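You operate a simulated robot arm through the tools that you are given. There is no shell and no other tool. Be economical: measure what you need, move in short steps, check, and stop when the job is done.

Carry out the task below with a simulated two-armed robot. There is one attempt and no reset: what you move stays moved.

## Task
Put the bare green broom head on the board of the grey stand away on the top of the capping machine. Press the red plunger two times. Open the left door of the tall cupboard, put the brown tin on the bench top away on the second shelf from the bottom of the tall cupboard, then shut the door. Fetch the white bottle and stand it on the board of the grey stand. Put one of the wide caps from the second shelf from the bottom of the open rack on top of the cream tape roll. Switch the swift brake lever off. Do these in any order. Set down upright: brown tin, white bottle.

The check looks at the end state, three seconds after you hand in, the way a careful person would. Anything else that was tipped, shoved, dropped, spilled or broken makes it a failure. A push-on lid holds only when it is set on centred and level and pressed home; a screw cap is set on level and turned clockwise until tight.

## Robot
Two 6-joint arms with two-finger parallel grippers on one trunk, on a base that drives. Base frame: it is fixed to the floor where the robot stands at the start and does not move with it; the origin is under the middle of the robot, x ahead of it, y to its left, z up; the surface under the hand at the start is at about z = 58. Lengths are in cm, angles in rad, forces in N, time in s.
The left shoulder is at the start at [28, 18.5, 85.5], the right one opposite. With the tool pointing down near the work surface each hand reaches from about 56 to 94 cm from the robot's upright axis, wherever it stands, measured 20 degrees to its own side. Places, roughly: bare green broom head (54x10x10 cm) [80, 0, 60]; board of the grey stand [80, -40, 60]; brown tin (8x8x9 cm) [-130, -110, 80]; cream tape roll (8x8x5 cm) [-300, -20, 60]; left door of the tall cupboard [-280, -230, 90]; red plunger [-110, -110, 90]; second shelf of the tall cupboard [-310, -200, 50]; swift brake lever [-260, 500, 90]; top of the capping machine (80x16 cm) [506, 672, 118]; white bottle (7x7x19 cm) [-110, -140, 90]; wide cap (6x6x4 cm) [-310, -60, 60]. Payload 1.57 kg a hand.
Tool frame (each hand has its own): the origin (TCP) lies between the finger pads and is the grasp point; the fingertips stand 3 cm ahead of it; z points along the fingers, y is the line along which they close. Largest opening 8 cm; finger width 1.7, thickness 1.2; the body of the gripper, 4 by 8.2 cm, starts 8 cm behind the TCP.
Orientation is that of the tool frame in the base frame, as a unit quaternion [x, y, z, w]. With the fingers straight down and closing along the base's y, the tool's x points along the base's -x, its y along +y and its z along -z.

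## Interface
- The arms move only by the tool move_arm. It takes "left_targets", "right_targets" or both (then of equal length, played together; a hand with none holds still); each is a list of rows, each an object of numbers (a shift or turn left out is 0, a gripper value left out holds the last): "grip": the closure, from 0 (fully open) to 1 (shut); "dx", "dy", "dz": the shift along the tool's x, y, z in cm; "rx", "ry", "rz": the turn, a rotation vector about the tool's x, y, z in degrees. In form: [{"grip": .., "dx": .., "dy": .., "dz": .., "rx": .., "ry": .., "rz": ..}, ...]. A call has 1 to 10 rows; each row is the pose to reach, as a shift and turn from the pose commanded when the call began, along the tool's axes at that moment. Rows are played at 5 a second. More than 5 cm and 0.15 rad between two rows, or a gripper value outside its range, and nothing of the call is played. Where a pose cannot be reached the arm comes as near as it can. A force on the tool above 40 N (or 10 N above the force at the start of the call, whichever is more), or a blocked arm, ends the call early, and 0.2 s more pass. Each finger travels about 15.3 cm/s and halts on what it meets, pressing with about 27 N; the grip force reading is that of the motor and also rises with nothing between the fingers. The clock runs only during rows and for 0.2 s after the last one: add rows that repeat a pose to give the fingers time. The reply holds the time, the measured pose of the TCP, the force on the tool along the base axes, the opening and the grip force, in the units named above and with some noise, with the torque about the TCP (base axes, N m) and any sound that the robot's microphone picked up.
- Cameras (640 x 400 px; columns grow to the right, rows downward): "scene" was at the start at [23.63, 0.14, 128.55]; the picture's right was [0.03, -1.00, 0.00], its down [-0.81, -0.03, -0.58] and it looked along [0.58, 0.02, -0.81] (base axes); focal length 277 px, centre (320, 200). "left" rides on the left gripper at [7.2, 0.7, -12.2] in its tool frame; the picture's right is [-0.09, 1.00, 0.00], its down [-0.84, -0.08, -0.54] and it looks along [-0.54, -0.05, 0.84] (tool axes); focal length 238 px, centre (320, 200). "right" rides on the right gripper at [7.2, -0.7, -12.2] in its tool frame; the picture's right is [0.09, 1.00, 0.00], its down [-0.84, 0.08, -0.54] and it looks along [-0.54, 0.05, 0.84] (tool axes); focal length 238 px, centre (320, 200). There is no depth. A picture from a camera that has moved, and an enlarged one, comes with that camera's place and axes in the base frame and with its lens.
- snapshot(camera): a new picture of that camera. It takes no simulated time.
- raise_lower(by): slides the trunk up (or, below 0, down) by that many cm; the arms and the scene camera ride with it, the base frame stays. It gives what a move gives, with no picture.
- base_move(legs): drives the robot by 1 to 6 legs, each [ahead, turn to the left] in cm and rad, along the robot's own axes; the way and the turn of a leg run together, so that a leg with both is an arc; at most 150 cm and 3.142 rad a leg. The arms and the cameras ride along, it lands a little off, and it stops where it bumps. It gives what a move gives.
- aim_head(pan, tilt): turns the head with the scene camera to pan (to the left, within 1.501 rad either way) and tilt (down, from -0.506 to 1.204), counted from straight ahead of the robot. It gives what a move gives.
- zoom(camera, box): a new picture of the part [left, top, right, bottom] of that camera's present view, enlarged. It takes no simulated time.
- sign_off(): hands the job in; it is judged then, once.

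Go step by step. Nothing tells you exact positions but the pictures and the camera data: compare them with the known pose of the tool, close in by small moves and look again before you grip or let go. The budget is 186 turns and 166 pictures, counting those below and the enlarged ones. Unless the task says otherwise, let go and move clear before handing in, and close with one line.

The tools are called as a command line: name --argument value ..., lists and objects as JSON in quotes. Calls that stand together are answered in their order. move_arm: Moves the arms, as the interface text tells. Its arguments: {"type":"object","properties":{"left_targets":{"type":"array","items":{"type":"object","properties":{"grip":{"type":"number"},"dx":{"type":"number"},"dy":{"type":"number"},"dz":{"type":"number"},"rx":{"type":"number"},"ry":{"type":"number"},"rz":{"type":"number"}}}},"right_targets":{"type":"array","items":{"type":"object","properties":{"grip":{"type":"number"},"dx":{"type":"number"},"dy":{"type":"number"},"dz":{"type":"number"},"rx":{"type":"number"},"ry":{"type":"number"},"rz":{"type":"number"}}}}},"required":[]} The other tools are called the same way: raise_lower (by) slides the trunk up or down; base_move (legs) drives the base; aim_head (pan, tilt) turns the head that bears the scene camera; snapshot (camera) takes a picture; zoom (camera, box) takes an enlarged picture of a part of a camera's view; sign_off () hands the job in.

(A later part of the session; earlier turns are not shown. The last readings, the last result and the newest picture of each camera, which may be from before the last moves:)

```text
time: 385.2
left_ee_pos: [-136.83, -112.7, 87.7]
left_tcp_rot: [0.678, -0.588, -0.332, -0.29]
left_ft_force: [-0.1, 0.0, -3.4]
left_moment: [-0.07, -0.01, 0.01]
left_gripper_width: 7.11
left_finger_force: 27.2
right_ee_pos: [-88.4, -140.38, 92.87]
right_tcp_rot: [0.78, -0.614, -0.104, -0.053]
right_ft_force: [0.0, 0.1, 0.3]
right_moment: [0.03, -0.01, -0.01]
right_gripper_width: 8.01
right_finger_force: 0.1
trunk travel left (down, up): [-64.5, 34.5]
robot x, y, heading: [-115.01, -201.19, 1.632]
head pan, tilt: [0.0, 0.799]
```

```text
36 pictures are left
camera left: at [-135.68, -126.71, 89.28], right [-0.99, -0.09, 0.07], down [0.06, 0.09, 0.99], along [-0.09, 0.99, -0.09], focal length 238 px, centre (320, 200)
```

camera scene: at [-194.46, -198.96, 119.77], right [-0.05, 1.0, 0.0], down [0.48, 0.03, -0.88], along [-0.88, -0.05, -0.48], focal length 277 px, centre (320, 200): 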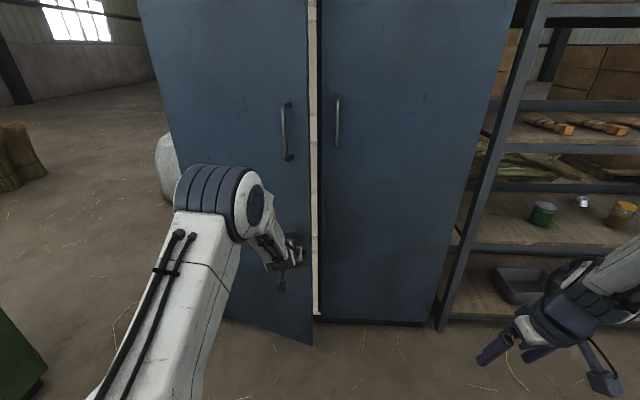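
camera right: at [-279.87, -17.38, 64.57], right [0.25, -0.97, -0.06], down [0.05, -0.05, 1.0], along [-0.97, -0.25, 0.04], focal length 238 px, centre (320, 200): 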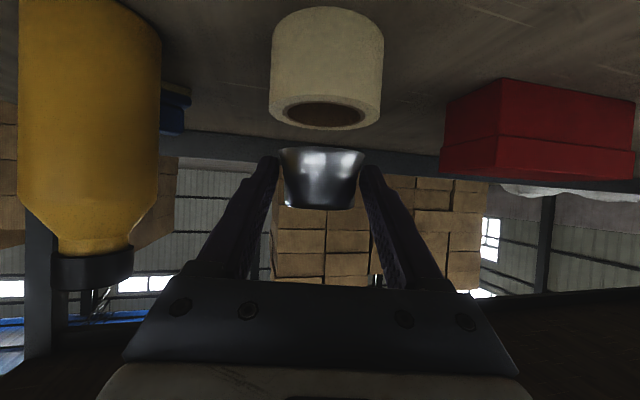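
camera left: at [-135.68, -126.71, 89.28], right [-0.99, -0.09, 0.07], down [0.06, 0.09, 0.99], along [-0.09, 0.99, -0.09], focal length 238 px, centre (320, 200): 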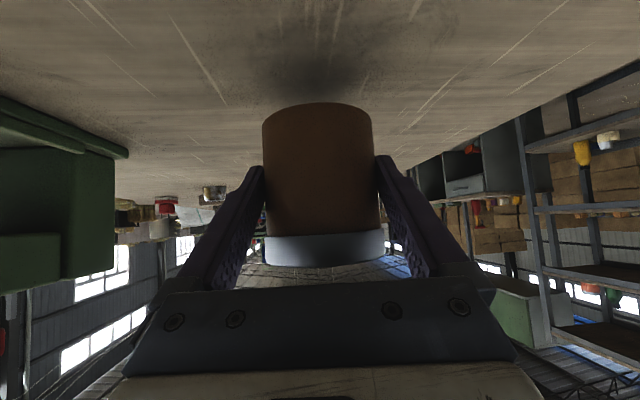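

I lower the tin onto the bench, let go and back straight out.

raise_lower --by -3.2

move_arm --left_targets '[{"grip": 0.6}, {"grip": 0.3}, {"grip": 0}, {"grip": 0}]'

base_move --legs '[[-14, 0]]'

snapshot --camera "left"

```text
time: 386.0
left_ee_pos: [-137.0, -112.69, 84.43]
left_tcp_rot: [0.678, -0.588, -0.331, -0.291]
left_ft_force: [-1.3, 0.2, -1.9]
left_moment: [0.01, 0.0, 0.01]
left_gripper_width: 7.08
left_finger_force: 26.9
right_ee_pos: [-88.47, -140.45, 89.78]
right_tcp_rot: [0.78, -0.614, -0.106, -0.052]
right_ft_force: [0.9, -0.1, -0.6]
right_moment: [-0.01, 0.01, 0.01]
right_gripper_width: 7.98
right_finger_force: 0.0
trunk travel left (down, up): [-61.3, 37.7]
robot x, y, heading: [-115.45, -201.53, 1.632]
head pan, tilt: [0.0, 0.799]
```

```text
time: 387.0
left_ee_pos: [-136.94, -112.65, 84.48]
left_tcp_rot: [0.678, -0.587, -0.333, -0.291]
left_ft_force: [-0.2, -0.7, 0.5]
left_moment: [-0.02, -0.02, 0.01]
left_gripper_width: 7.99
left_finger_force: 0.0
right_ee_pos: [-88.35, -140.41, 89.68]
right_tcp_rot: [0.781, -0.614, -0.105, -0.052]
right_ft_force: [0.1, 0.0, 0.2]
right_moment: [0.02, -0.02, -0.01]
right_gripper_width: 7.98
right_finger_force: 0.1
trunk travel left (down, up): [-61.3, 37.7]
robot x, y, heading: [-114.72, -201.61, 1.635]
head pan, tilt: [0.0, 0.799]
```

```text
time: 388.3
left_ee_pos: [-136.34, -126.81, 84.47]
left_tcp_rot: [0.68, -0.586, -0.333, -0.289]
left_ft_force: [-0.3, -0.8, 0.1]
left_moment: [0.02, 0.01, 0.0]
left_gripper_width: 7.99
left_finger_force: 0.0
right_ee_pos: [-87.58, -154.65, 89.59]
right_tcp_rot: [0.782, -0.613, -0.105, -0.052]
right_ft_force: [0.1, -1.1, -0.9]
right_moment: [-0.05, 0.02, 0.0]
right_gripper_width: 8.0
right_finger_force: 0.0
trunk travel left (down, up): [-61.3, 37.7]
robot x, y, heading: [-114.57, -215.37, 1.634]
head pan, tilt: [0.0, 0.799]
```

```text
35 pictures are left
camera left: at [-135.02, -140.85, 86.08], right [-0.99, -0.09, 0.07], down [0.06, 0.09, 0.99], along [-0.09, 0.99, -0.09], focal length 238 px, centre (320, 200)
```

left: 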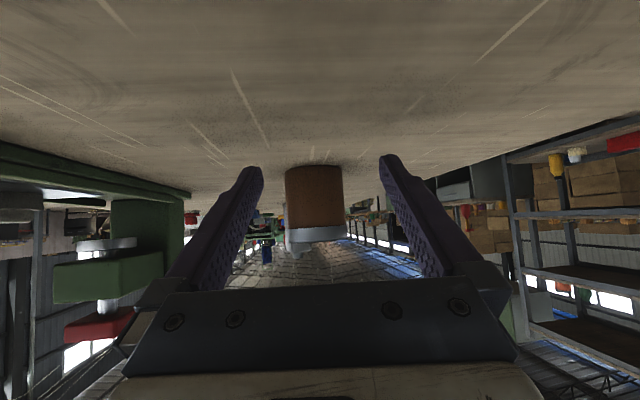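

The tin stands fine. Now I return to the cupboard door with the left hand levelled to grasp the handle again.

raise_lower --by 16

base_move --legs '[[0, 1.31], [56, 0], [0, 0.195]]'

move_arm --left_targets '[{"ry": -7}, {"ry": -14}, {"ry": -21}, {"ry": -28}, {"ry": -35}]'

aim_head --pan 0.1 --tilt 0.5

snapshot --camera "scene"

snapshot --camera "left"

```text
time: 390.2
left_ee_pos: [-136.35, -126.84, 100.4]
left_tcp_rot: [0.68, -0.586, -0.332, -0.29]
left_ft_force: [0.5, 0.4, -0.2]
left_moment: [0.02, 0.02, -0.01]
left_gripper_width: 8.01
left_finger_force: 0.1
right_ee_pos: [-87.73, -154.47, 105.56]
right_tcp_rot: [0.782, -0.613, -0.106, -0.051]
right_ft_force: [0.3, 0.3, 0.4]
right_moment: [-0.01, -0.03, -0.02]
right_gripper_width: 8.01
right_finger_force: 0.3
trunk travel left (down, up): [-77.3, 21.7]
robot x, y, heading: [-114.12, -215.32, 1.638]
head pan, tilt: [0.0, 0.799]
```

```text
time: 397.4
left_ee_pos: [-259.04, -222.06, 100.47]
left_tcp_rot: [0.896, 0.043, -0.441, 0.019]
left_ft_force: [0.8, 0.5, 0.5]
left_moment: [-0.03, -0.05, 0.0]
left_gripper_width: 7.98
left_finger_force: 0.1
right_ee_pos: [-228.66, -175.05, 105.71]
right_tcp_rot: [0.989, 0.093, -0.112, 0.035]
right_ft_force: [0.1, -0.4, 0.4]
right_moment: [-0.01, -0.05, 0.02]
right_gripper_width: 8.0
right_finger_force: 0.1
trunk travel left (down, up): [-77.3, 21.7]
robot x, y, heading: [-169.35, -205.27, -3.132]
head pan, tilt: [0.0, 0.799]
```

```text
time: 398.6
left_ee_pos: [-261.37, -219.78, 101.51]
left_tcp_rot: [0.724, 0.022, -0.687, 0.057]
left_ft_force: [0.3, 0.5, 0.4]
left_moment: [0.05, -0.01, 0.0]
left_gripper_width: 8.01
left_finger_force: 0.0
left hand out of reach, approached as far as the arm can: row 2, 3, 4, 5
right_ee_pos: [-228.68, -174.87, 105.6]
right_tcp_rot: [0.989, 0.093, -0.113, 0.035]
right_ft_force: [-0.8, 0.3, 0.3]
right_moment: [-0.01, 0.02, 0.02]
right_gripper_width: 7.99
right_finger_force: 0.1
trunk travel left (down, up): [-77.3, 21.7]
robot x, y, heading: [-169.39, -204.75, -3.13]
head pan, tilt: [0.0, 0.799]
```

```text
time: 399.4
left_ee_pos: [-261.36, -219.8, 101.4]
left_tcp_rot: [0.725, 0.023, -0.686, 0.058]
left_ft_force: [-0.5, -0.5, 0.0]
left_moment: [-0.04, 0.0, 0.0]
left_gripper_width: 8.03
left_finger_force: 0.0
right_ee_pos: [-228.73, -175.01, 105.63]
right_tcp_rot: [0.989, 0.093, -0.113, 0.034]
right_ft_force: [0.0, -0.1, -0.5]
right_moment: [-0.01, -0.03, 0.01]
right_gripper_width: 8.01
right_finger_force: 0.0
trunk travel left (down, up): [-77.3, 21.7]
robot x, y, heading: [-169.39, -204.79, -3.131]
head pan, tilt: [0.099, 0.499]
```

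```text
34 pictures are left
camera scene: at [-193.95, -206.25, 154.58], right [-0.11, 0.99, 0.0], down [0.48, 0.05, -0.88], along [-0.87, -0.1, -0.48], focal length 277 px, centre (320, 200)
```

scene: 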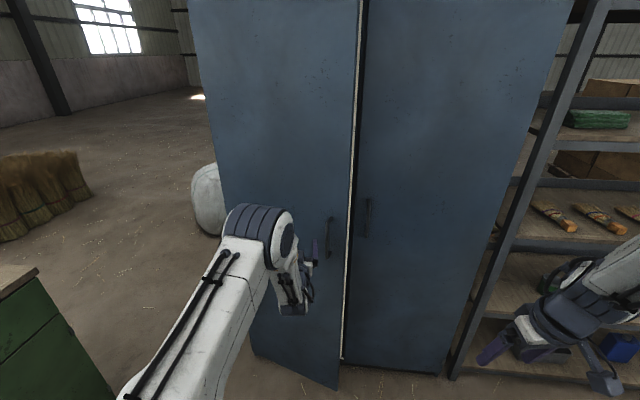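

```text
33 pictures are left
camera left: at [-248.86, -219.42, 94.87], right [0.1, -0.98, 0.14], down [0.48, 0.18, 0.86], along [-0.87, -0.02, 0.49], focal length 238 px, centre (320, 200)
```

left: 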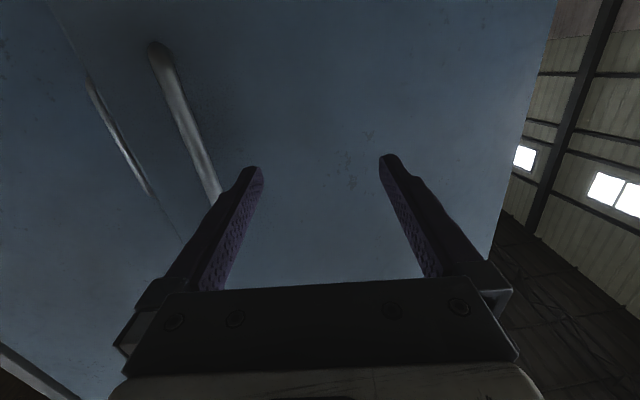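

The handle is at (-268,-211.2). I shift right in front of it, then forward, and close.

move_arm --left_targets '[{"dx": 0.3, "dy": -4.6, "grip": 0}, {"dx": 0.7, "dy": -9.2, "dz": 0}, {"dx": 0.7, "dy": -9.2, "dz": 2.5}, {"dx": 0.7, "dy": -9.2, "dz": 4.8}, {"dx": 0.7, "dy": -9.2, "dz": 4.8, "grip": 0.5}, {"dx": 0.7, "dy": -9.2, "dz": 4.8, "grip": 1}, {"dx": 0.7, "dy": -9.2, "dz": 4.8, "grip": 1}, {"dx": 0.7, "dy": -9.2, "dz": 4.8, "grip": 1}]'

snapshot --camera "left"

```text
time: 401.1
left_ee_pos: [-266.8, -210.48, 100.16]
left_tcp_rot: [0.726, 0.014, -0.686, 0.053]
left_ft_force: [10.5, 31.6, -1.7]
left_moment: [0.64, -0.55, -0.7]
left_gripper_width: 1.24
left_finger_force: 29.9
right_ee_pos: [-228.72, -174.88, 105.61]
right_tcp_rot: [0.989, 0.093, -0.112, 0.035]
right_ft_force: [-0.8, 1.3, 1.0]
right_moment: [0.02, 0.01, -0.01]
right_gripper_width: 7.98
right_finger_force: 0.1
trunk travel left (down, up): [-77.3, 21.7]
robot x, y, heading: [-169.32, -204.77, -3.134]
head pan, tilt: [0.099, 0.499]
```

```text
32 pictures are left
camera left: at [-254.32, -210.4, 93.47], right [0.09, -0.98, 0.15], down [0.48, 0.17, 0.86], along [-0.87, 0.0, 0.49], focal length 238 px, centre (320, 200)
```

left: 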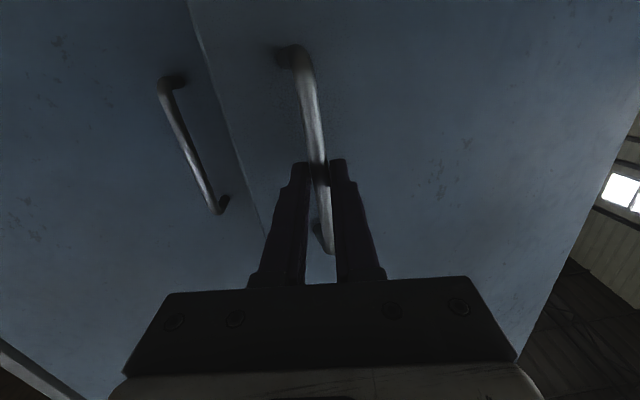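

Handle gripped. I swing the door open again by backing and turning as before.

base_move --legs '[[-4.8, 0.031], [-4.4, 0.039], [-3.5, 0.043]]'

base_move --legs '[[-3.3, 0.056], [-2.1, 0.055], [-0.5, 0.07]]'

snapshot --camera "scene"

```text
time: 402.0
left_ee_pos: [-263.85, -211.65, 100.18]
left_tcp_rot: [0.725, 0.017, -0.686, 0.057]
left_ft_force: [-0.7, -0.1, 0.6]
left_moment: [0.5, 0.48, -0.11]
left_gripper_width: 1.27
left_finger_force: 29.5
right_ee_pos: [-226.41, -175.94, 105.7]
right_tcp_rot: [0.988, 0.1, -0.114, 0.035]
right_ft_force: [0.5, -0.9, 0.1]
right_moment: [-0.01, 0.02, 0.03]
right_gripper_width: 7.98
right_finger_force: 0.0
trunk travel left (down, up): [-77.3, 21.7]
robot x, y, heading: [-166.1, -204.64, -3.118]
head pan, tilt: [0.099, 0.499]
stopped in leg 1: the force on the tool passed its limit at 51 N (the readings are from after the stop); the commanded pose is now the measured one
```

```text
time: 402.9
left_ee_pos: [-261.9, -212.73, 100.11]
left_tcp_rot: [0.726, 0.013, -0.686, 0.056]
left_ft_force: [0.4, 0.9, 0.1]
left_moment: [0.51, 0.53, -0.07]
left_gripper_width: 1.28
left_finger_force: 29.8
right_ee_pos: [-225.4, -177.36, 105.74]
right_tcp_rot: [0.986, 0.114, -0.112, 0.037]
right_ft_force: [0.2, -0.1, -0.4]
right_moment: [-0.01, 0.04, 0.01]
right_gripper_width: 7.99
right_finger_force: 0.0
trunk travel left (down, up): [-77.3, 21.7]
robot x, y, heading: [-164.35, -204.75, -3.092]
head pan, tilt: [0.099, 0.499]
stopped in leg 1: the force on the tool passed its limit at 49 N (the readings are from after the stop); the commanded pose is now the measured one
```

```text
31 pictures are left
camera scene: at [-189.37, -207.08, 154.59], right [-0.15, 0.99, 0.0], down [0.47, 0.07, -0.88], along [-0.87, -0.13, -0.48], focal length 277 px, centre (320, 200)
```

scene: 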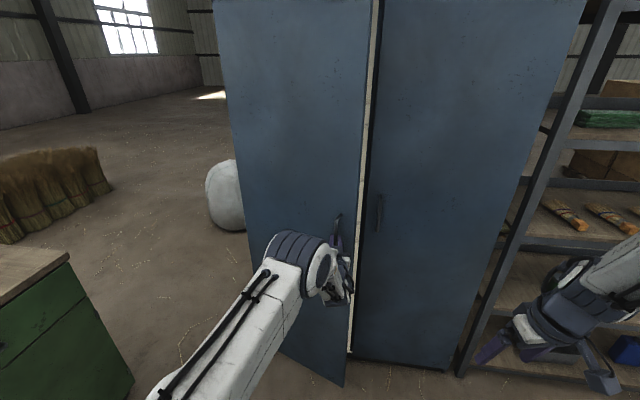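

It moves but the force limit stops each drive early. I repeat with several short calls.

base_move --legs '[[-3, 0.016]]'

base_move --legs '[[-3, 0.02]]'

base_move --legs '[[-4, 0.03], [-4, 0.038]]'

base_move --legs '[[-3.5, 0.045], [-3.2, 0.055]]'

base_move --legs '[[-2.5, 0.055], [-1.5, 0.06]]'

```text
time: 403.7
left_ee_pos: [-258.72, -214.27, 100.14]
left_tcp_rot: [0.725, 0.02, -0.685, 0.064]
left_ft_force: [-3.9, -9.0, 5.2]
left_moment: [0.49, -0.25, 0.2]
left_gripper_width: 1.25
left_finger_force: 30.0
right_ee_pos: [-222.89, -178.22, 105.66]
right_tcp_rot: [0.986, 0.121, -0.112, 0.038]
right_ft_force: [-0.3, -0.1, -0.2]
right_moment: [0.04, -0.03, 0.01]
right_gripper_width: 7.99
right_finger_force: 0.1
trunk travel left (down, up): [-77.3, 21.7]
robot x, y, heading: [-161.86, -204.45, -3.074]
head pan, tilt: [0.099, 0.499]
```

```text
time: 404.5
left_ee_pos: [-255.42, -216.31, 99.99]
left_tcp_rot: [0.725, 0.029, -0.685, 0.071]
left_ft_force: [-6.4, -8.9, 1.1]
left_moment: [0.55, -0.39, 0.22]
left_gripper_width: 1.26
left_finger_force: 29.6
right_ee_pos: [-220.45, -179.4, 105.78]
right_tcp_rot: [0.984, 0.131, -0.112, 0.039]
right_ft_force: [0.0, 0.2, -0.5]
right_moment: [-0.01, 0.01, -0.06]
right_gripper_width: 8.01
right_finger_force: 0.1
trunk travel left (down, up): [-77.3, 21.7]
robot x, y, heading: [-158.54, -204.67, -3.052]
head pan, tilt: [0.099, 0.499]
```

```text
time: 405.9
left_ee_pos: [-246.66, -221.69, 100.02]
left_tcp_rot: [0.724, 0.053, -0.682, 0.094]
left_ft_force: [0.3, 0.3, 0.1]
left_moment: [-0.01, -0.02, 0.02]
left_gripper_width: 0.01
left_finger_force: 21.3
right_ee_pos: [-214.12, -182.66, 105.65]
right_tcp_rot: [0.979, 0.165, -0.11, 0.043]
right_ft_force: [0.3, -0.1, 0.4]
right_moment: [0.02, -0.02, -0.01]
right_gripper_width: 8.01
right_finger_force: 0.0
trunk travel left (down, up): [-77.3, 21.7]
robot x, y, heading: [-150.84, -203.19, -2.986]
head pan, tilt: [0.099, 0.499]
```

```text
time: 407.2
left_ee_pos: [-237.58, -229.85, 100.13]
left_tcp_rot: [0.72, 0.09, -0.676, 0.128]
left_ft_force: [0.6, 0.1, -0.7]
left_moment: [-0.05, 0.04, 0.03]
left_gripper_width: 0.0
left_finger_force: 21.1
right_ee_pos: [-209.14, -187.69, 105.63]
right_tcp_rot: [0.97, 0.214, -0.108, 0.048]
right_ft_force: [-0.5, -0.7, -0.8]
right_moment: [-0.01, -0.02, -0.02]
right_gripper_width: 8.01
right_finger_force: 0.1
trunk travel left (down, up): [-77.3, 21.7]
robot x, y, heading: [-143.93, -201.86, -2.888]
head pan, tilt: [0.099, 0.499]
```

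```text
time: 408.4
left_ee_pos: [-229.9, -239.35, 100.01]
left_tcp_rot: [0.713, 0.131, -0.668, 0.168]
left_ft_force: [-0.8, -0.6, 0.6]
left_moment: [0.01, -0.02, -0.01]
left_gripper_width: 0.0
left_finger_force: 20.8
right_ee_pos: [-206.63, -194.08, 105.6]
right_tcp_rot: [0.956, 0.27, -0.104, 0.055]
right_ft_force: [-0.8, 0.0, 0.2]
right_moment: [-0.03, -0.03, 0.0]
right_gripper_width: 8.01
right_finger_force: 0.1
trunk travel left (down, up): [-77.3, 21.7]
robot x, y, heading: [-140.28, -200.78, -2.77]
head pan, tilt: [0.099, 0.499]
```

The grip slipped off at about 35–40° opening. I look at the door's state.

snapshot --camera "scene"

```text
30 pictures are left
camera scene: at [-162.99, -210.94, 154.58], right [-0.45, 0.89, 0.0], down [0.43, 0.22, -0.88], along [-0.78, -0.4, -0.48], focal length 277 px, centre (320, 200)
```

scene: 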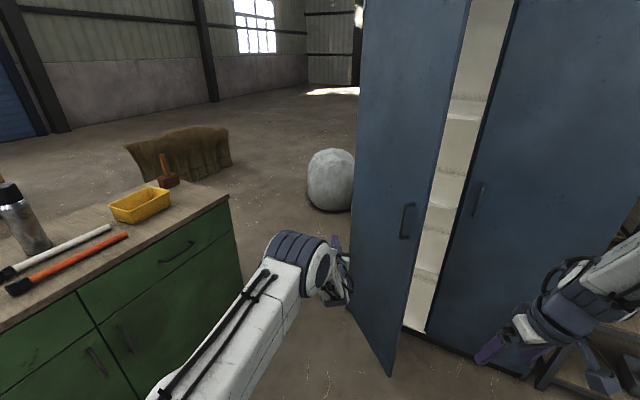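

The door stands ~44° open. I'll push it from inside with the closed left fingers: first swing the hand back out in front of the gap and enter.

base_move --legs '[[0, -0.335]]'

base_move --legs '[[18, 0]]'

snapshot --camera "scene"

```text
time: 409.9
left_ee_pos: [-237.5, -208.53, 100.14]
left_tcp_rot: [0.725, 0.012, -0.686, 0.056]
left_ft_force: [0.8, 0.5, 0.4]
left_moment: [-0.02, 0.05, 0.01]
left_gripper_width: 0.0
left_finger_force: 21.6
right_ee_pos: [-200.82, -173.22, 105.75]
right_tcp_rot: [0.987, 0.11, -0.112, 0.036]
right_ft_force: [0.1, 0.2, 0.5]
right_moment: [0.0, -0.02, 0.0]
right_gripper_width: 8.01
right_finger_force: 0.1
trunk travel left (down, up): [-77.3, 21.7]
robot x, y, heading: [-140.83, -200.92, -3.104]
head pan, tilt: [0.099, 0.499]
```

```text
time: 411.4
left_ee_pos: [-255.74, -209.11, 100.14]
left_tcp_rot: [0.725, 0.012, -0.686, 0.056]
left_ft_force: [0.0, -0.6, -0.2]
left_moment: [0.0, -0.01, 0.02]
left_gripper_width: 0.0
left_finger_force: 21.5
right_ee_pos: [-219.08, -173.69, 105.71]
right_tcp_rot: [0.987, 0.109, -0.112, 0.037]
right_ft_force: [0.8, 0.8, 1.0]
right_moment: [0.0, 0.0, 0.05]
right_gripper_width: 7.99
right_finger_force: 0.0
trunk travel left (down, up): [-77.3, 21.7]
robot x, y, heading: [-158.83, -202.17, -3.105]
head pan, tilt: [0.099, 0.499]
```

```text
29 pictures are left
camera scene: at [-183.24, -203.68, 154.59], right [-0.14, 0.99, 0.0], down [0.47, 0.07, -0.88], along [-0.87, -0.12, -0.48], focal length 277 px, centre (320, 200)
```

scene: 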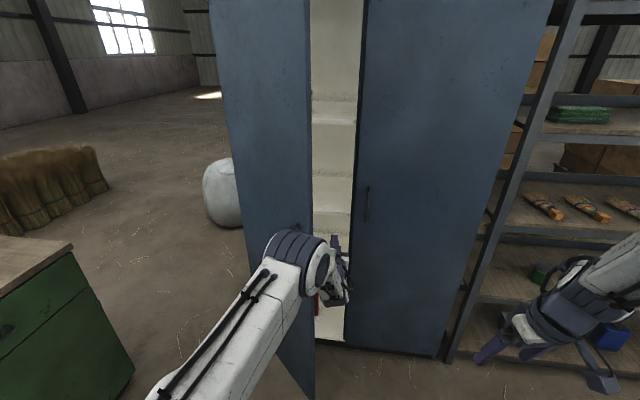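

The hand is in line with the gap. I go 7 cm deeper and sweep the door open by turning left.

base_move --legs '[[7, 0]]'

base_move --legs '[[0, 0.15]]'

base_move --legs '[[0, 0.15]]'

base_move --legs '[[0, 0.15]]'

snapshot --camera "scene"

```text
time: 412.4
left_ee_pos: [-262.79, -209.46, 100.08]
left_tcp_rot: [0.725, 0.012, -0.686, 0.056]
left_ft_force: [0.2, 0.2, -0.5]
left_moment: [0.0, -0.02, -0.03]
left_gripper_width: 0.0
left_finger_force: 21.3
right_ee_pos: [-226.14, -174.18, 105.74]
right_tcp_rot: [0.987, 0.11, -0.113, 0.037]
right_ft_force: [0.4, 0.2, -0.6]
right_moment: [-0.01, 0.0, -0.04]
right_gripper_width: 7.98
right_finger_force: 0.0
trunk travel left (down, up): [-77.3, 21.7]
robot x, y, heading: [-165.81, -202.28, -3.103]
head pan, tilt: [0.099, 0.499]
```

```text
time: 413.4
left_ee_pos: [-260.66, -223.81, 100.09]
left_tcp_rot: [0.722, 0.066, -0.68, 0.106]
left_ft_force: [0.3, 0.3, 0.0]
left_moment: [0.0, -0.01, 0.03]
left_gripper_width: 0.02
left_finger_force: 20.9
right_ee_pos: [-229.72, -183.47, 105.67]
right_tcp_rot: [0.976, 0.183, -0.11, 0.045]
right_ft_force: [0.2, 0.0, -0.2]
right_moment: [0.01, -0.03, -0.01]
right_gripper_width: 8.0
right_finger_force: 0.1
trunk travel left (down, up): [-77.3, 21.7]
robot x, y, heading: [-165.96, -202.18, -2.951]
head pan, tilt: [0.099, 0.499]
```

```text
time: 414.5
left_ee_pos: [-256.3, -237.98, 100.16]
left_tcp_rot: [0.715, 0.12, -0.67, 0.157]
left_ft_force: [0.4, 0.7, 0.0]
left_moment: [0.01, 0.04, -0.05]
left_gripper_width: 0.0
left_finger_force: 21.2
right_ee_pos: [-231.75, -193.43, 105.7]
right_tcp_rot: [0.959, 0.257, -0.106, 0.053]
right_ft_force: [0.2, 0.3, -0.2]
right_moment: [0.01, -0.02, -0.02]
right_gripper_width: 7.97
right_finger_force: 0.1
trunk travel left (down, up): [-77.3, 21.7]
robot x, y, heading: [-165.87, -201.74, -2.801]
head pan, tilt: [0.099, 0.499]
```

```text
time: 415.5
left_ee_pos: [-249.83, -251.06, 100.13]
left_tcp_rot: [0.704, 0.175, -0.656, 0.209]
left_ft_force: [0.4, 0.0, -0.4]
left_moment: [-0.01, 0.0, 0.08]
left_gripper_width: 0.0
left_finger_force: 21.4
right_ee_pos: [-232.28, -203.32, 105.68]
right_tcp_rot: [0.937, 0.328, -0.102, 0.061]
right_ft_force: [0.7, -0.3, 0.3]
right_moment: [0.0, -0.04, 0.0]
right_gripper_width: 7.99
right_finger_force: 0.0
trunk travel left (down, up): [-77.3, 21.7]
robot x, y, heading: [-165.54, -201.63, -2.645]
head pan, tilt: [0.099, 0.499]
```

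```text
28 pictures are left
camera scene: at [-187.02, -214.69, 154.59], right [-0.56, 0.83, 0.0], down [0.4, 0.27, -0.88], along [-0.73, -0.49, -0.48], focal length 277 px, centre (320, 200)
```

scene: 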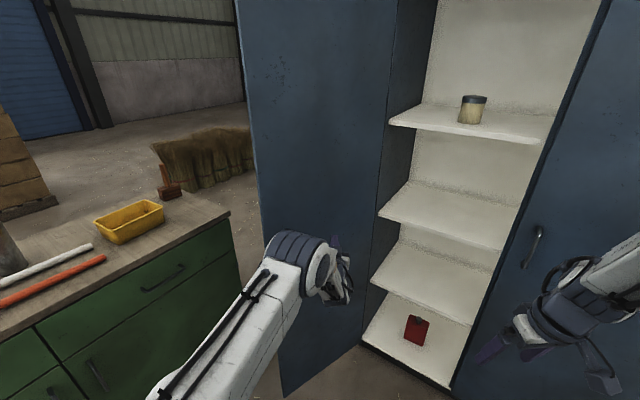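

The door is wide open now (~100°). I turn the hand away from it to the right, back off toward the bench's south end, and re-pitch the left hand for the tin.

raise_lower --by 12

base_move --legs '[[0, -0.756], [-52, 0], [0, -1.24]]'

move_arm --left_targets '[{"ry": 7, "grip": 0}, {"ry": 14, "dy": 2}, {"ry": 21, "dy": 5}, {"ry": 28, "dy": 8}, {"ry": 35, "dy": 11}]'

aim_head --pan 0.0 --tilt 0.8

snapshot --camera "scene"

snapshot --camera "left"

```text
time: 417.0
left_ee_pos: [-249.98, -251.05, 112.09]
left_tcp_rot: [0.704, 0.174, -0.657, 0.207]
left_ft_force: [0.1, 0.3, -0.4]
left_moment: [-0.01, 0.0, 0.01]
left_gripper_width: 0.0
left_finger_force: 21.1
right_ee_pos: [-232.33, -203.39, 117.81]
right_tcp_rot: [0.937, 0.328, -0.101, 0.061]
right_ft_force: [-0.1, -0.3, -0.3]
right_moment: [0.01, -0.03, -0.03]
right_gripper_width: 7.99
right_finger_force: 0.0
trunk travel left (down, up): [-89.3, 9.7]
robot x, y, heading: [-165.66, -202.11, -2.646]
head pan, tilt: [0.099, 0.499]
```

```text
time: 425.1
left_ee_pos: [-125.52, -117.63, 112.08]
left_tcp_rot: [-0.527, 0.497, 0.53, 0.44]
left_ft_force: [-0.1, 0.4, 0.1]
left_moment: [-0.02, 0.01, -0.01]
left_gripper_width: 0.0
left_finger_force: 21.2
right_ee_pos: [-89.27, -153.32, 117.68]
right_tcp_rot: [0.783, -0.611, -0.106, -0.052]
right_ft_force: [-0.6, -1.0, -0.7]
right_moment: [0.03, -0.02, -0.02]
right_gripper_width: 8.0
right_finger_force: 0.0
trunk travel left (down, up): [-89.3, 9.7]
robot x, y, heading: [-115.95, -214.4, 1.639]
head pan, tilt: [0.099, 0.499]
```

```text
time: 426.3
left_ee_pos: [-136.33, -118.94, 112.78]
left_tcp_rot: [0.663, -0.608, -0.346, -0.269]
left_ft_force: [-0.4, 0.0, -0.9]
left_moment: [-0.05, 0.02, 0.02]
left_gripper_width: 7.98
left_finger_force: 0.1
right_ee_pos: [-89.28, -153.35, 117.7]
right_tcp_rot: [0.783, -0.611, -0.106, -0.053]
right_ft_force: [0.3, 0.5, -0.6]
right_moment: [0.02, 0.0, -0.01]
right_gripper_width: 7.99
right_finger_force: 0.0
trunk travel left (down, up): [-89.3, 9.7]
robot x, y, heading: [-115.54, -215.07, 1.635]
head pan, tilt: [0.099, 0.499]
```

```text
time: 427.1
left_ee_pos: [-136.24, -118.88, 112.75]
left_tcp_rot: [0.662, -0.607, -0.347, -0.27]
left_ft_force: [-1.4, -1.0, 0.0]
left_moment: [0.01, 0.02, 0.02]
left_gripper_width: 8.01
left_finger_force: 0.1
right_ee_pos: [-89.37, -153.49, 117.69]
right_tcp_rot: [0.783, -0.611, -0.106, -0.052]
right_ft_force: [0.9, -0.3, -0.8]
right_moment: [-0.02, -0.02, 0.01]
right_gripper_width: 7.99
right_finger_force: 0.0
trunk travel left (down, up): [-89.3, 9.7]
robot x, y, heading: [-115.91, -214.55, 1.633]
head pan, tilt: [0.0, 0.799]
```

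```text
27 pictures are left
camera scene: at [-116.93, -190.62, 164.0], right [1.0, 0.06, 0.0], down [0.05, -0.71, -0.7], along [-0.05, 0.7, -0.72], focal length 277 px, centre (320, 200)
```

scene: 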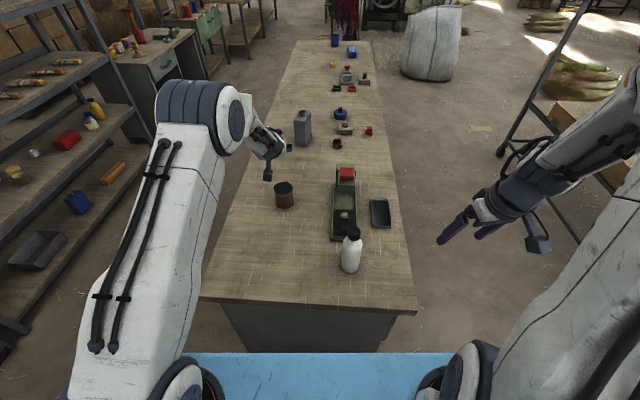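

```text
26 pictures are left
camera left: at [-135.29, -132.96, 114.5], right [-0.99, -0.06, 0.14], down [0.13, 0.1, 0.99], along [-0.07, 0.99, -0.09], focal length 238 px, centre (320, 200)
```

left: 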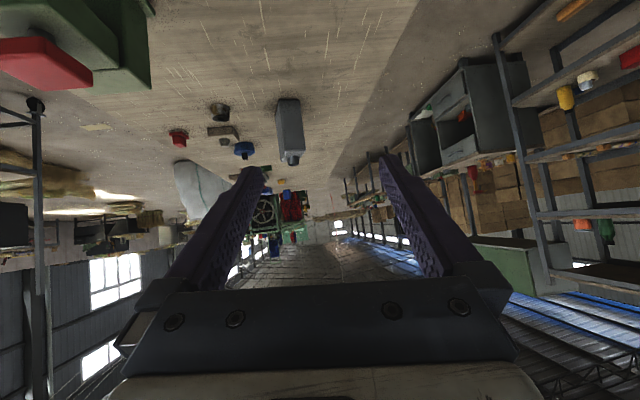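

The tin stands at (-136.9,-112.7). I back 13 cm, straighten roll and yaw, and lower to its height.

base_move --legs '[[-14, 0]]'

move_arm --left_targets '[{"rx": 2, "rz": -0.8, "dy": 0.3}, {"rx": 3.9, "ry": -0.3, "rz": -1.5, "dy": 0.5}]'

raise_lower --by -28.2

snapshot --camera "left"

```text
time: 428.4
left_ee_pos: [-135.32, -132.87, 112.81]
left_tcp_rot: [0.662, -0.607, -0.347, -0.27]
left_ft_force: [-0.1, 0.4, -0.2]
left_moment: [-0.02, -0.01, -0.02]
left_gripper_width: 8.01
left_finger_force: 0.1
right_ee_pos: [-88.26, -167.31, 117.75]
right_tcp_rot: [0.782, -0.612, -0.106, -0.052]
right_ft_force: [0.0, -0.6, -0.5]
right_moment: [0.03, 0.04, 0.01]
right_gripper_width: 8.01
right_finger_force: 0.1
trunk travel left (down, up): [-89.3, 9.7]
robot x, y, heading: [-114.85, -228.43, 1.636]
head pan, tilt: [0.0, 0.799]
```

```text
time: 429.0
left_ee_pos: [-135.87, -132.8, 112.7]
left_tcp_rot: [0.66, -0.609, -0.323, -0.298]
left_ft_force: [0.6, -0.4, 0.0]
left_moment: [0.0, -0.01, 0.0]
left_gripper_width: 8.01
left_finger_force: 0.1
right_ee_pos: [-88.21, -167.35, 117.69]
right_tcp_rot: [0.782, -0.612, -0.107, -0.054]
right_ft_force: [-0.1, 1.0, -0.2]
right_moment: [0.01, 0.04, -0.03]
right_gripper_width: 8.0
right_finger_force: 0.1
trunk travel left (down, up): [-89.3, 9.7]
robot x, y, heading: [-114.77, -228.29, 1.635]
head pan, tilt: [0.0, 0.799]
```

```text
time: 431.9
left_ee_pos: [-135.94, -132.83, 84.71]
left_tcp_rot: [0.659, -0.61, -0.323, -0.299]
left_ft_force: [0.1, 0.4, 0.4]
left_moment: [0.04, 0.0, 0.0]
left_gripper_width: 8.02
left_finger_force: 0.0
right_ee_pos: [-88.27, -167.23, 89.42]
right_tcp_rot: [0.782, -0.612, -0.107, -0.053]
right_ft_force: [0.3, -1.0, 0.3]
right_moment: [0.04, 0.04, -0.02]
right_gripper_width: 8.0
right_finger_force: 0.0
trunk travel left (down, up): [-61.1, 37.9]
robot x, y, heading: [-115.14, -228.23, 1.631]
head pan, tilt: [0.0, 0.799]
```

```text
25 pictures are left
camera left: at [-135.52, -146.9, 86.27], right [-1.0, -0.02, 0.07], down [0.07, 0.09, 0.99], along [-0.03, 1.0, -0.09], focal length 238 px, centre (320, 200)
```

left: 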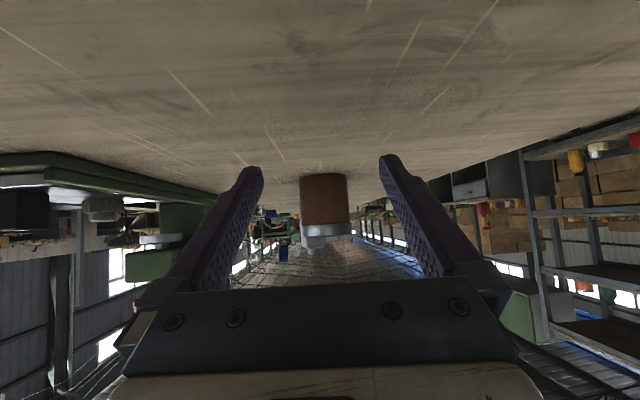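

Tin is well in line. I drive 20 cm forward to bring it between the fingers and check.

base_move --legs '[[20, 0]]'

snapshot --camera "left"

```text
time: 433.5
left_ee_pos: [-137.51, -113.08, 84.62]
left_tcp_rot: [0.66, -0.608, -0.325, -0.298]
left_ft_force: [-0.9, -1.0, 0.3]
left_moment: [0.02, 0.0, -0.01]
left_gripper_width: 8.02
left_finger_force: 0.0
right_ee_pos: [-89.71, -147.44, 89.53]
right_tcp_rot: [0.783, -0.61, -0.107, -0.052]
right_ft_force: [-0.1, 0.2, -0.2]
right_moment: [0.02, 0.01, 0.05]
right_gripper_width: 7.99
right_finger_force: 0.0
trunk travel left (down, up): [-61.1, 37.9]
robot x, y, heading: [-116.01, -208.72, 1.632]
head pan, tilt: [0.0, 0.799]
```

```text
24 pictures are left
camera left: at [-137.05, -127.12, 86.28], right [-1.0, -0.03, 0.07], down [0.07, 0.09, 0.99], along [-0.03, 1.0, -0.09], focal length 238 px, centre (320, 200)
```

left: 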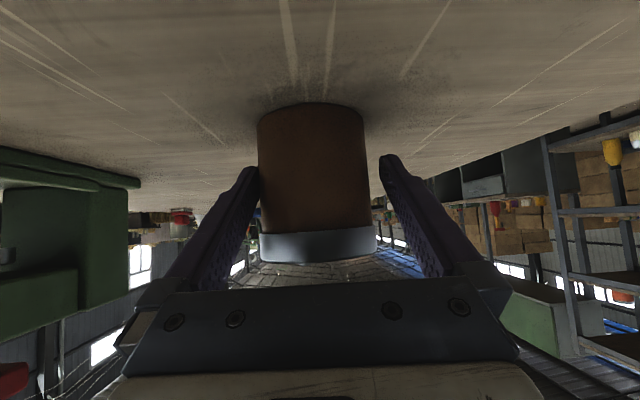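

I close on the tin, lift, turn west and drive halfway to the cupboard at shelf height.

move_arm --left_targets '[{"grip": 0.15}, {"grip": 0.5}, {"grip": 1}, {"grip": 1}, {"grip": 1}]'

raise_lower --by 22

base_move --legs '[[0, 1.51], [38, 0]]'

raise_lower --by -40

aim_head --pan 0.1 --tilt 0.5

snapshot --camera "scene"

snapshot --camera "left"

```text
time: 434.7
left_ee_pos: [-137.36, -113.04, 84.55]
left_tcp_rot: [0.661, -0.607, -0.325, -0.297]
left_ft_force: [0.9, 0.4, 0.3]
left_moment: [-0.01, -0.13, 0.03]
left_gripper_width: 7.05
left_finger_force: 26.9
right_ee_pos: [-89.86, -147.3, 89.38]
right_tcp_rot: [0.783, -0.611, -0.107, -0.052]
right_ft_force: [-0.6, -1.3, 0.0]
right_moment: [-0.03, 0.0, -0.01]
right_gripper_width: 7.99
right_finger_force: 0.0
trunk travel left (down, up): [-61.1, 37.9]
robot x, y, heading: [-116.15, -208.33, 1.64]
head pan, tilt: [0.0, 0.799]
```

```text
time: 437.0
left_ee_pos: [-137.49, -112.98, 106.51]
left_tcp_rot: [0.661, -0.608, -0.324, -0.297]
left_ft_force: [0.2, 0.2, -2.0]
left_moment: [-0.08, 0.0, -0.01]
left_gripper_width: 7.08
left_finger_force: 27.1
right_ee_pos: [-89.68, -147.36, 111.64]
right_tcp_rot: [0.783, -0.61, -0.106, -0.053]
right_ft_force: [0.4, 1.4, 0.0]
right_moment: [-0.03, 0.01, -0.03]
right_gripper_width: 7.98
right_finger_force: 0.1
trunk travel left (down, up): [-83.1, 15.9]
robot x, y, heading: [-116.66, -208.64, 1.633]
head pan, tilt: [0.0, 0.799]
```

```text
time: 443.1
left_ee_pos: [-250.82, -222.48, 106.6]
left_tcp_rot: [0.898, 0.004, -0.44, 0.002]
left_ft_force: [0.2, -0.3, -2.9]
left_moment: [-0.01, -0.03, 0.02]
left_gripper_width: 7.1
left_finger_force: 26.7
right_ee_pos: [-213.08, -177.57, 111.59]
right_tcp_rot: [0.989, 0.086, -0.113, 0.034]
right_ft_force: [0.2, 0.3, 0.3]
right_moment: [0.0, 0.03, 0.01]
right_gripper_width: 8.0
right_finger_force: 0.0
trunk travel left (down, up): [-83.1, 15.9]
robot x, y, heading: [-153.97, -208.44, 3.137]
head pan, tilt: [0.0, 0.799]
```

```text
time: 446.9
left_ee_pos: [-250.71, -222.52, 66.65]
left_tcp_rot: [0.898, 0.005, -0.44, 0.003]
left_ft_force: [0.2, 0.4, -2.4]
left_moment: [0.03, -0.04, -0.03]
left_gripper_width: 7.06
left_finger_force: 27.1
right_ee_pos: [-213.12, -177.47, 71.56]
right_tcp_rot: [0.989, 0.086, -0.114, 0.034]
right_ft_force: [-0.3, 0.5, 0.4]
right_moment: [-0.01, 0.0, 0.02]
right_gripper_width: 7.99
right_finger_force: 0.1
trunk travel left (down, up): [-43.1, 55.9]
robot x, y, heading: [-153.84, -208.09, 3.134]
head pan, tilt: [0.0, 0.799]
```

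```text
time: 447.7
left_ee_pos: [-250.73, -222.58, 66.55]
left_tcp_rot: [0.898, 0.005, -0.44, 0.004]
left_ft_force: [-0.5, -0.3, -2.9]
left_moment: [0.0, -0.04, 0.02]
left_gripper_width: 7.05
left_finger_force: 26.9
right_ee_pos: [-213.09, -177.35, 71.53]
right_tcp_rot: [0.989, 0.085, -0.114, 0.033]
right_ft_force: [0.5, -0.9, -0.8]
right_moment: [-0.02, 0.04, 0.02]
right_gripper_width: 7.97
right_finger_force: 0.1
trunk travel left (down, up): [-43.1, 55.9]
robot x, y, heading: [-153.97, -208.35, 3.136]
head pan, tilt: [0.099, 0.499]
```

```text
23 pictures are left
camera scene: at [-178.73, -209.08, 120.37], right [-0.09, 1.0, 0.0], down [0.48, 0.04, -0.88], along [-0.87, -0.08, -0.48], focal length 277 px, centre (320, 200)
```

scene: 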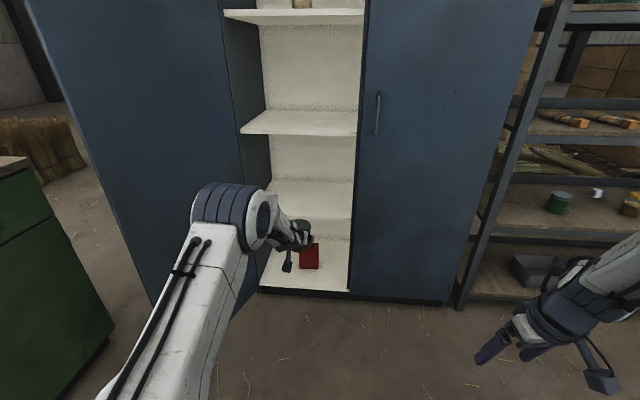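

```text
22 pictures are left
camera left: at [-236.83, -223.07, 68.24], right [-0.05, -1.0, 0.07], down [-0.09, 0.08, 0.99], along [-1.0, 0.04, -0.09], focal length 238 px, centre (320, 200)
```

left: 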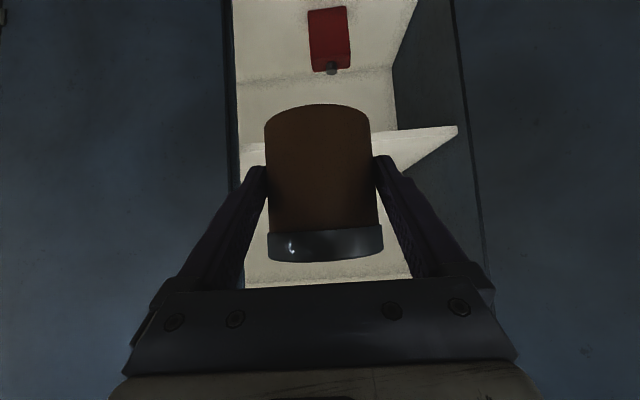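

The shelf is at z≈51, clear of other things, opening y −250…−204; tin at y≈-222. I lower slightly and drive in 51 cm.

raise_lower --by -3.5

base_move --legs '[[30, 0]]'

base_move --legs '[[21, 0]]'

snapshot --camera "scene"

snapshot --camera "left"

```text
time: 448.5
left_ee_pos: [-250.8, -222.58, 62.99]
left_tcp_rot: [0.898, 0.003, -0.44, 0.002]
left_ft_force: [0.5, 0.9, -2.0]
left_moment: [0.0, -0.06, 0.01]
left_gripper_width: 7.08
left_finger_force: 27.1
right_ee_pos: [-213.06, -177.58, 68.0]
right_tcp_rot: [0.989, 0.085, -0.113, 0.033]
right_ft_force: [-0.6, -0.2, -1.1]
right_moment: [0.0, -0.02, 0.0]
right_gripper_width: 8.0
right_finger_force: 0.1
trunk travel left (down, up): [-39.6, 59.4]
robot x, y, heading: [-153.74, -208.27, 3.132]
head pan, tilt: [0.099, 0.499]
```

```text
time: 450.5
left_ee_pos: [-280.79, -223.58, 63.13]
left_tcp_rot: [0.898, 0.009, -0.44, 0.005]
left_ft_force: [-0.1, -0.3, -2.3]
left_moment: [-0.02, -0.06, 0.01]
left_gripper_width: 7.07
left_finger_force: 26.9
right_ee_pos: [-243.63, -178.1, 68.0]
right_tcp_rot: [0.989, 0.091, -0.114, 0.033]
right_ft_force: [0.0, -0.6, -0.3]
right_moment: [-0.01, -0.01, -0.02]
right_gripper_width: 8.01
right_finger_force: 0.1
trunk travel left (down, up): [-39.6, 59.4]
robot x, y, heading: [-184.42, -208.25, -3.137]
head pan, tilt: [0.099, 0.499]
```

```text
time: 452.2
left_ee_pos: [-301.99, -224.18, 63.15]
left_tcp_rot: [0.898, 0.01, -0.44, 0.006]
left_ft_force: [0.5, 0.4, -2.7]
left_moment: [0.02, -0.04, -0.01]
left_gripper_width: 7.1
left_finger_force: 26.6
right_ee_pos: [-265.12, -178.45, 67.97]
right_tcp_rot: [0.989, 0.093, -0.114, 0.035]
right_ft_force: [0.4, 0.4, 0.7]
right_moment: [-0.01, 0.04, -0.01]
right_gripper_width: 8.01
right_finger_force: 0.0
trunk travel left (down, up): [-39.6, 59.4]
robot x, y, heading: [-205.36, -208.06, -3.131]
head pan, tilt: [0.099, 0.499]
```

```text
21 pictures are left
camera scene: at [-230.24, -209.55, 116.88], right [-0.11, 0.99, 0.0], down [0.48, 0.05, -0.88], along [-0.87, -0.09, -0.48], focal length 277 px, centre (320, 200)
```

scene: 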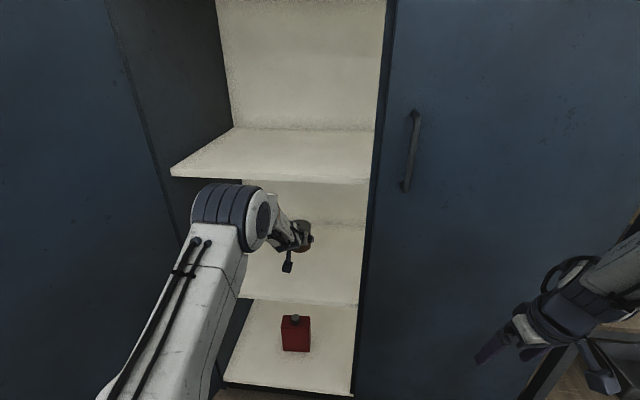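

```text
20 pictures are left
camera left: at [-288.12, -224.41, 64.73], right [-0.03, -1.0, 0.07], down [-0.09, 0.08, 0.99], along [-1.0, 0.03, -0.09], focal length 238 px, centre (320, 200)
```

left: 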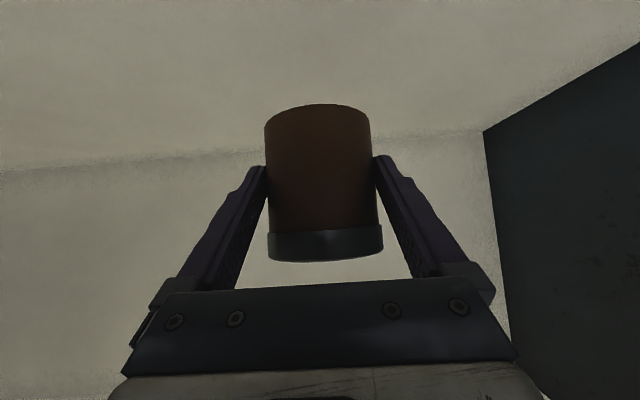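

The tin is over the second shelf. I lower it and feel for contact.

raise_lower --by -5.2

move_arm --left_targets '[{"dx": 0.4, "dz": 0.3}, {"dx": 0.8, "dz": 0.6}]'

snapshot --camera "left"

```text
time: 453.1
left_ee_pos: [-302.1, -224.13, 57.74]
left_tcp_rot: [0.898, 0.011, -0.439, 0.006]
left_ft_force: [-0.3, -0.5, -2.5]
left_moment: [-0.01, -0.04, 0.01]
left_gripper_width: 7.06
left_finger_force: 27.0
right_ee_pos: [-264.99, -178.56, 62.78]
right_tcp_rot: [0.989, 0.093, -0.113, 0.034]
right_ft_force: [-0.5, -0.4, -0.8]
right_moment: [-0.01, -0.02, 0.0]
right_gripper_width: 7.98
right_finger_force: 0.0
trunk travel left (down, up): [-34.4, 64.6]
robot x, y, heading: [-205.31, -208.31, -3.132]
head pan, tilt: [0.099, 0.499]
```

```text
time: 453.7
left_ee_pos: [-302.19, -224.06, 56.9]
left_tcp_rot: [0.898, 0.011, -0.44, 0.006]
left_ft_force: [0.4, -0.5, -3.4]
left_moment: [0.01, -0.05, 0.02]
left_gripper_width: 7.05
left_finger_force: 26.8
right_ee_pos: [-265.13, -178.47, 62.81]
right_tcp_rot: [0.989, 0.094, -0.113, 0.034]
right_ft_force: [0.2, 0.3, 0.5]
right_moment: [-0.02, -0.01, 0.01]
right_gripper_width: 8.0
right_finger_force: 0.1
trunk travel left (down, up): [-34.4, 64.6]
robot x, y, heading: [-205.53, -208.44, -3.136]
head pan, tilt: [0.099, 0.499]
```

```text
19 pictures are left
camera left: at [-288.13, -224.4, 58.48], right [-0.03, -1.0, 0.07], down [-0.09, 0.08, 0.99], along [-1.0, 0.02, -0.09], focal length 238 px, centre (320, 200)
```

left: 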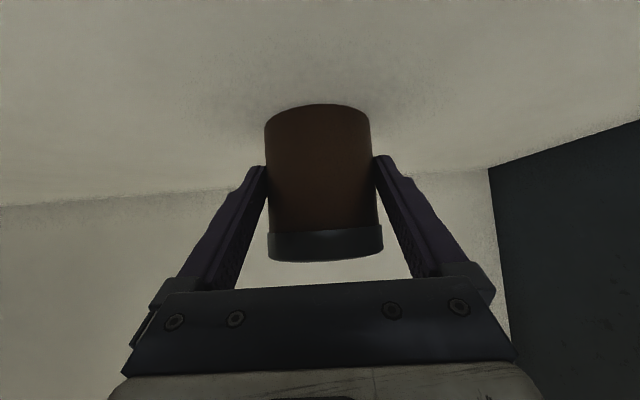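

move_arm --left_targets '[{"dx": 0.3, "dz": 0.2}, {"dx": 0.6, "dz": 0.45}]'

move_arm --left_targets '[{"dx": 0.2, "dz": 0.15}, {"dx": 0.4, "dz": 0.3}]'

```text
time: 454.3
left_ee_pos: [-302.16, -224.09, 56.53]
left_tcp_rot: [0.896, 0.011, -0.443, 0.007]
left_ft_force: [5.1, 0.3, 16.0]
left_moment: [0.08, -0.22, 0.05]
left_gripper_width: 7.1
left_finger_force: 27.5
right_ee_pos: [-265.03, -178.52, 63.0]
right_tcp_rot: [0.988, 0.094, -0.115, 0.034]
right_ft_force: [0.6, 0.5, 0.6]
right_moment: [0.0, 0.01, 0.03]
right_gripper_width: 8.02
right_finger_force: 0.0
trunk travel left (down, up): [-34.4, 64.6]
robot x, y, heading: [-205.26, -208.21, -3.133]
head pan, tilt: [0.099, 0.499]
```

```text
time: 454.9
left_ee_pos: [-302.21, -224.12, 55.96]
left_tcp_rot: [0.896, 0.011, -0.444, 0.006]
left_ft_force: [-3.0, 1.4, 19.7]
left_moment: [0.15, 0.47, 0.08]
left_gripper_width: 7.12
left_finger_force: 26.8
right_ee_pos: [-265.17, -178.45, 62.86]
right_tcp_rot: [0.988, 0.093, -0.115, 0.034]
right_ft_force: [0.3, 0.0, -1.0]
right_moment: [0.02, -0.01, -0.01]
right_gripper_width: 7.98
right_finger_force: 0.0
trunk travel left (down, up): [-34.4, 64.6]
robot x, y, heading: [-205.53, -208.14, -3.129]
head pan, tilt: [0.099, 0.499]
```

Contact at z≈56.3. I ease the pressure, open, and back straight out.

move_arm --left_targets '[{"dx": -0.4, "dz": -0.3}, {"dx": -0.4, "dz": -0.3, "grip": 0.6}, {"dx": -0.4, "dz": -0.3, "grip": 0.3}, {"dx": -0.4, "dz": -0.3, "grip": 0}, {"dx": -0.4, "dz": -0.3, "grip": 0}]'

base_move --legs '[[-14, 0]]'

snapshot --camera "left"

```text
time: 456.1
left_ee_pos: [-301.89, -224.06, 55.98]
left_tcp_rot: [0.898, 0.01, -0.439, 0.006]
left_ft_force: [-0.4, 0.5, -0.4]
left_moment: [0.01, 0.01, -0.02]
left_gripper_width: 7.98
left_finger_force: 0.0
right_ee_pos: [-265.09, -178.42, 62.86]
right_tcp_rot: [0.988, 0.094, -0.114, 0.034]
right_ft_force: [0.6, -0.3, -0.4]
right_moment: [0.0, 0.01, 0.01]
right_gripper_width: 8.01
right_finger_force: 0.1
trunk travel left (down, up): [-34.4, 64.6]
robot x, y, heading: [-205.84, -208.57, -3.134]
head pan, tilt: [0.099, 0.499]
```

```text
time: 457.4
left_ee_pos: [-287.98, -223.8, 56.0]
left_tcp_rot: [0.898, 0.01, -0.44, 0.006]
left_ft_force: [-0.6, 0.0, 0.0]
left_moment: [-0.05, 0.0, -0.01]
left_gripper_width: 8.0
left_finger_force: 0.1
right_ee_pos: [-251.0, -178.25, 62.94]
right_tcp_rot: [0.989, 0.093, -0.114, 0.034]
right_ft_force: [0.4, 0.2, -0.1]
right_moment: [0.0, -0.01, 0.01]
right_gripper_width: 8.01
right_finger_force: 0.0
trunk travel left (down, up): [-34.4, 64.6]
robot x, y, heading: [-191.77, -208.49, -3.135]
head pan, tilt: [0.099, 0.499]
```

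```text
18 pictures are left
camera left: at [-273.99, -224.16, 57.79], right [-0.03, -1.0, 0.07], down [-0.09, 0.08, 0.99], along [-1.0, 0.03, -0.09], focal length 238 px, centre (320, 200)
```

left: 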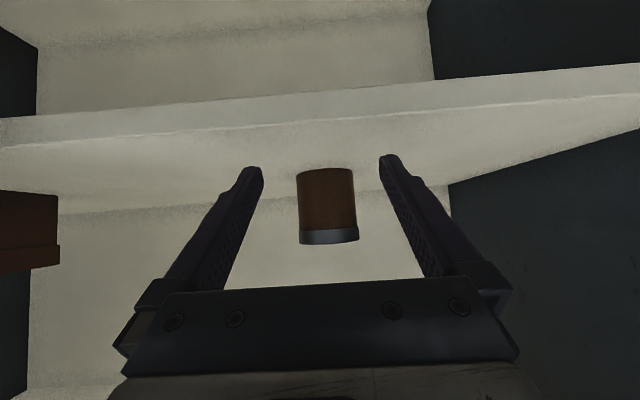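

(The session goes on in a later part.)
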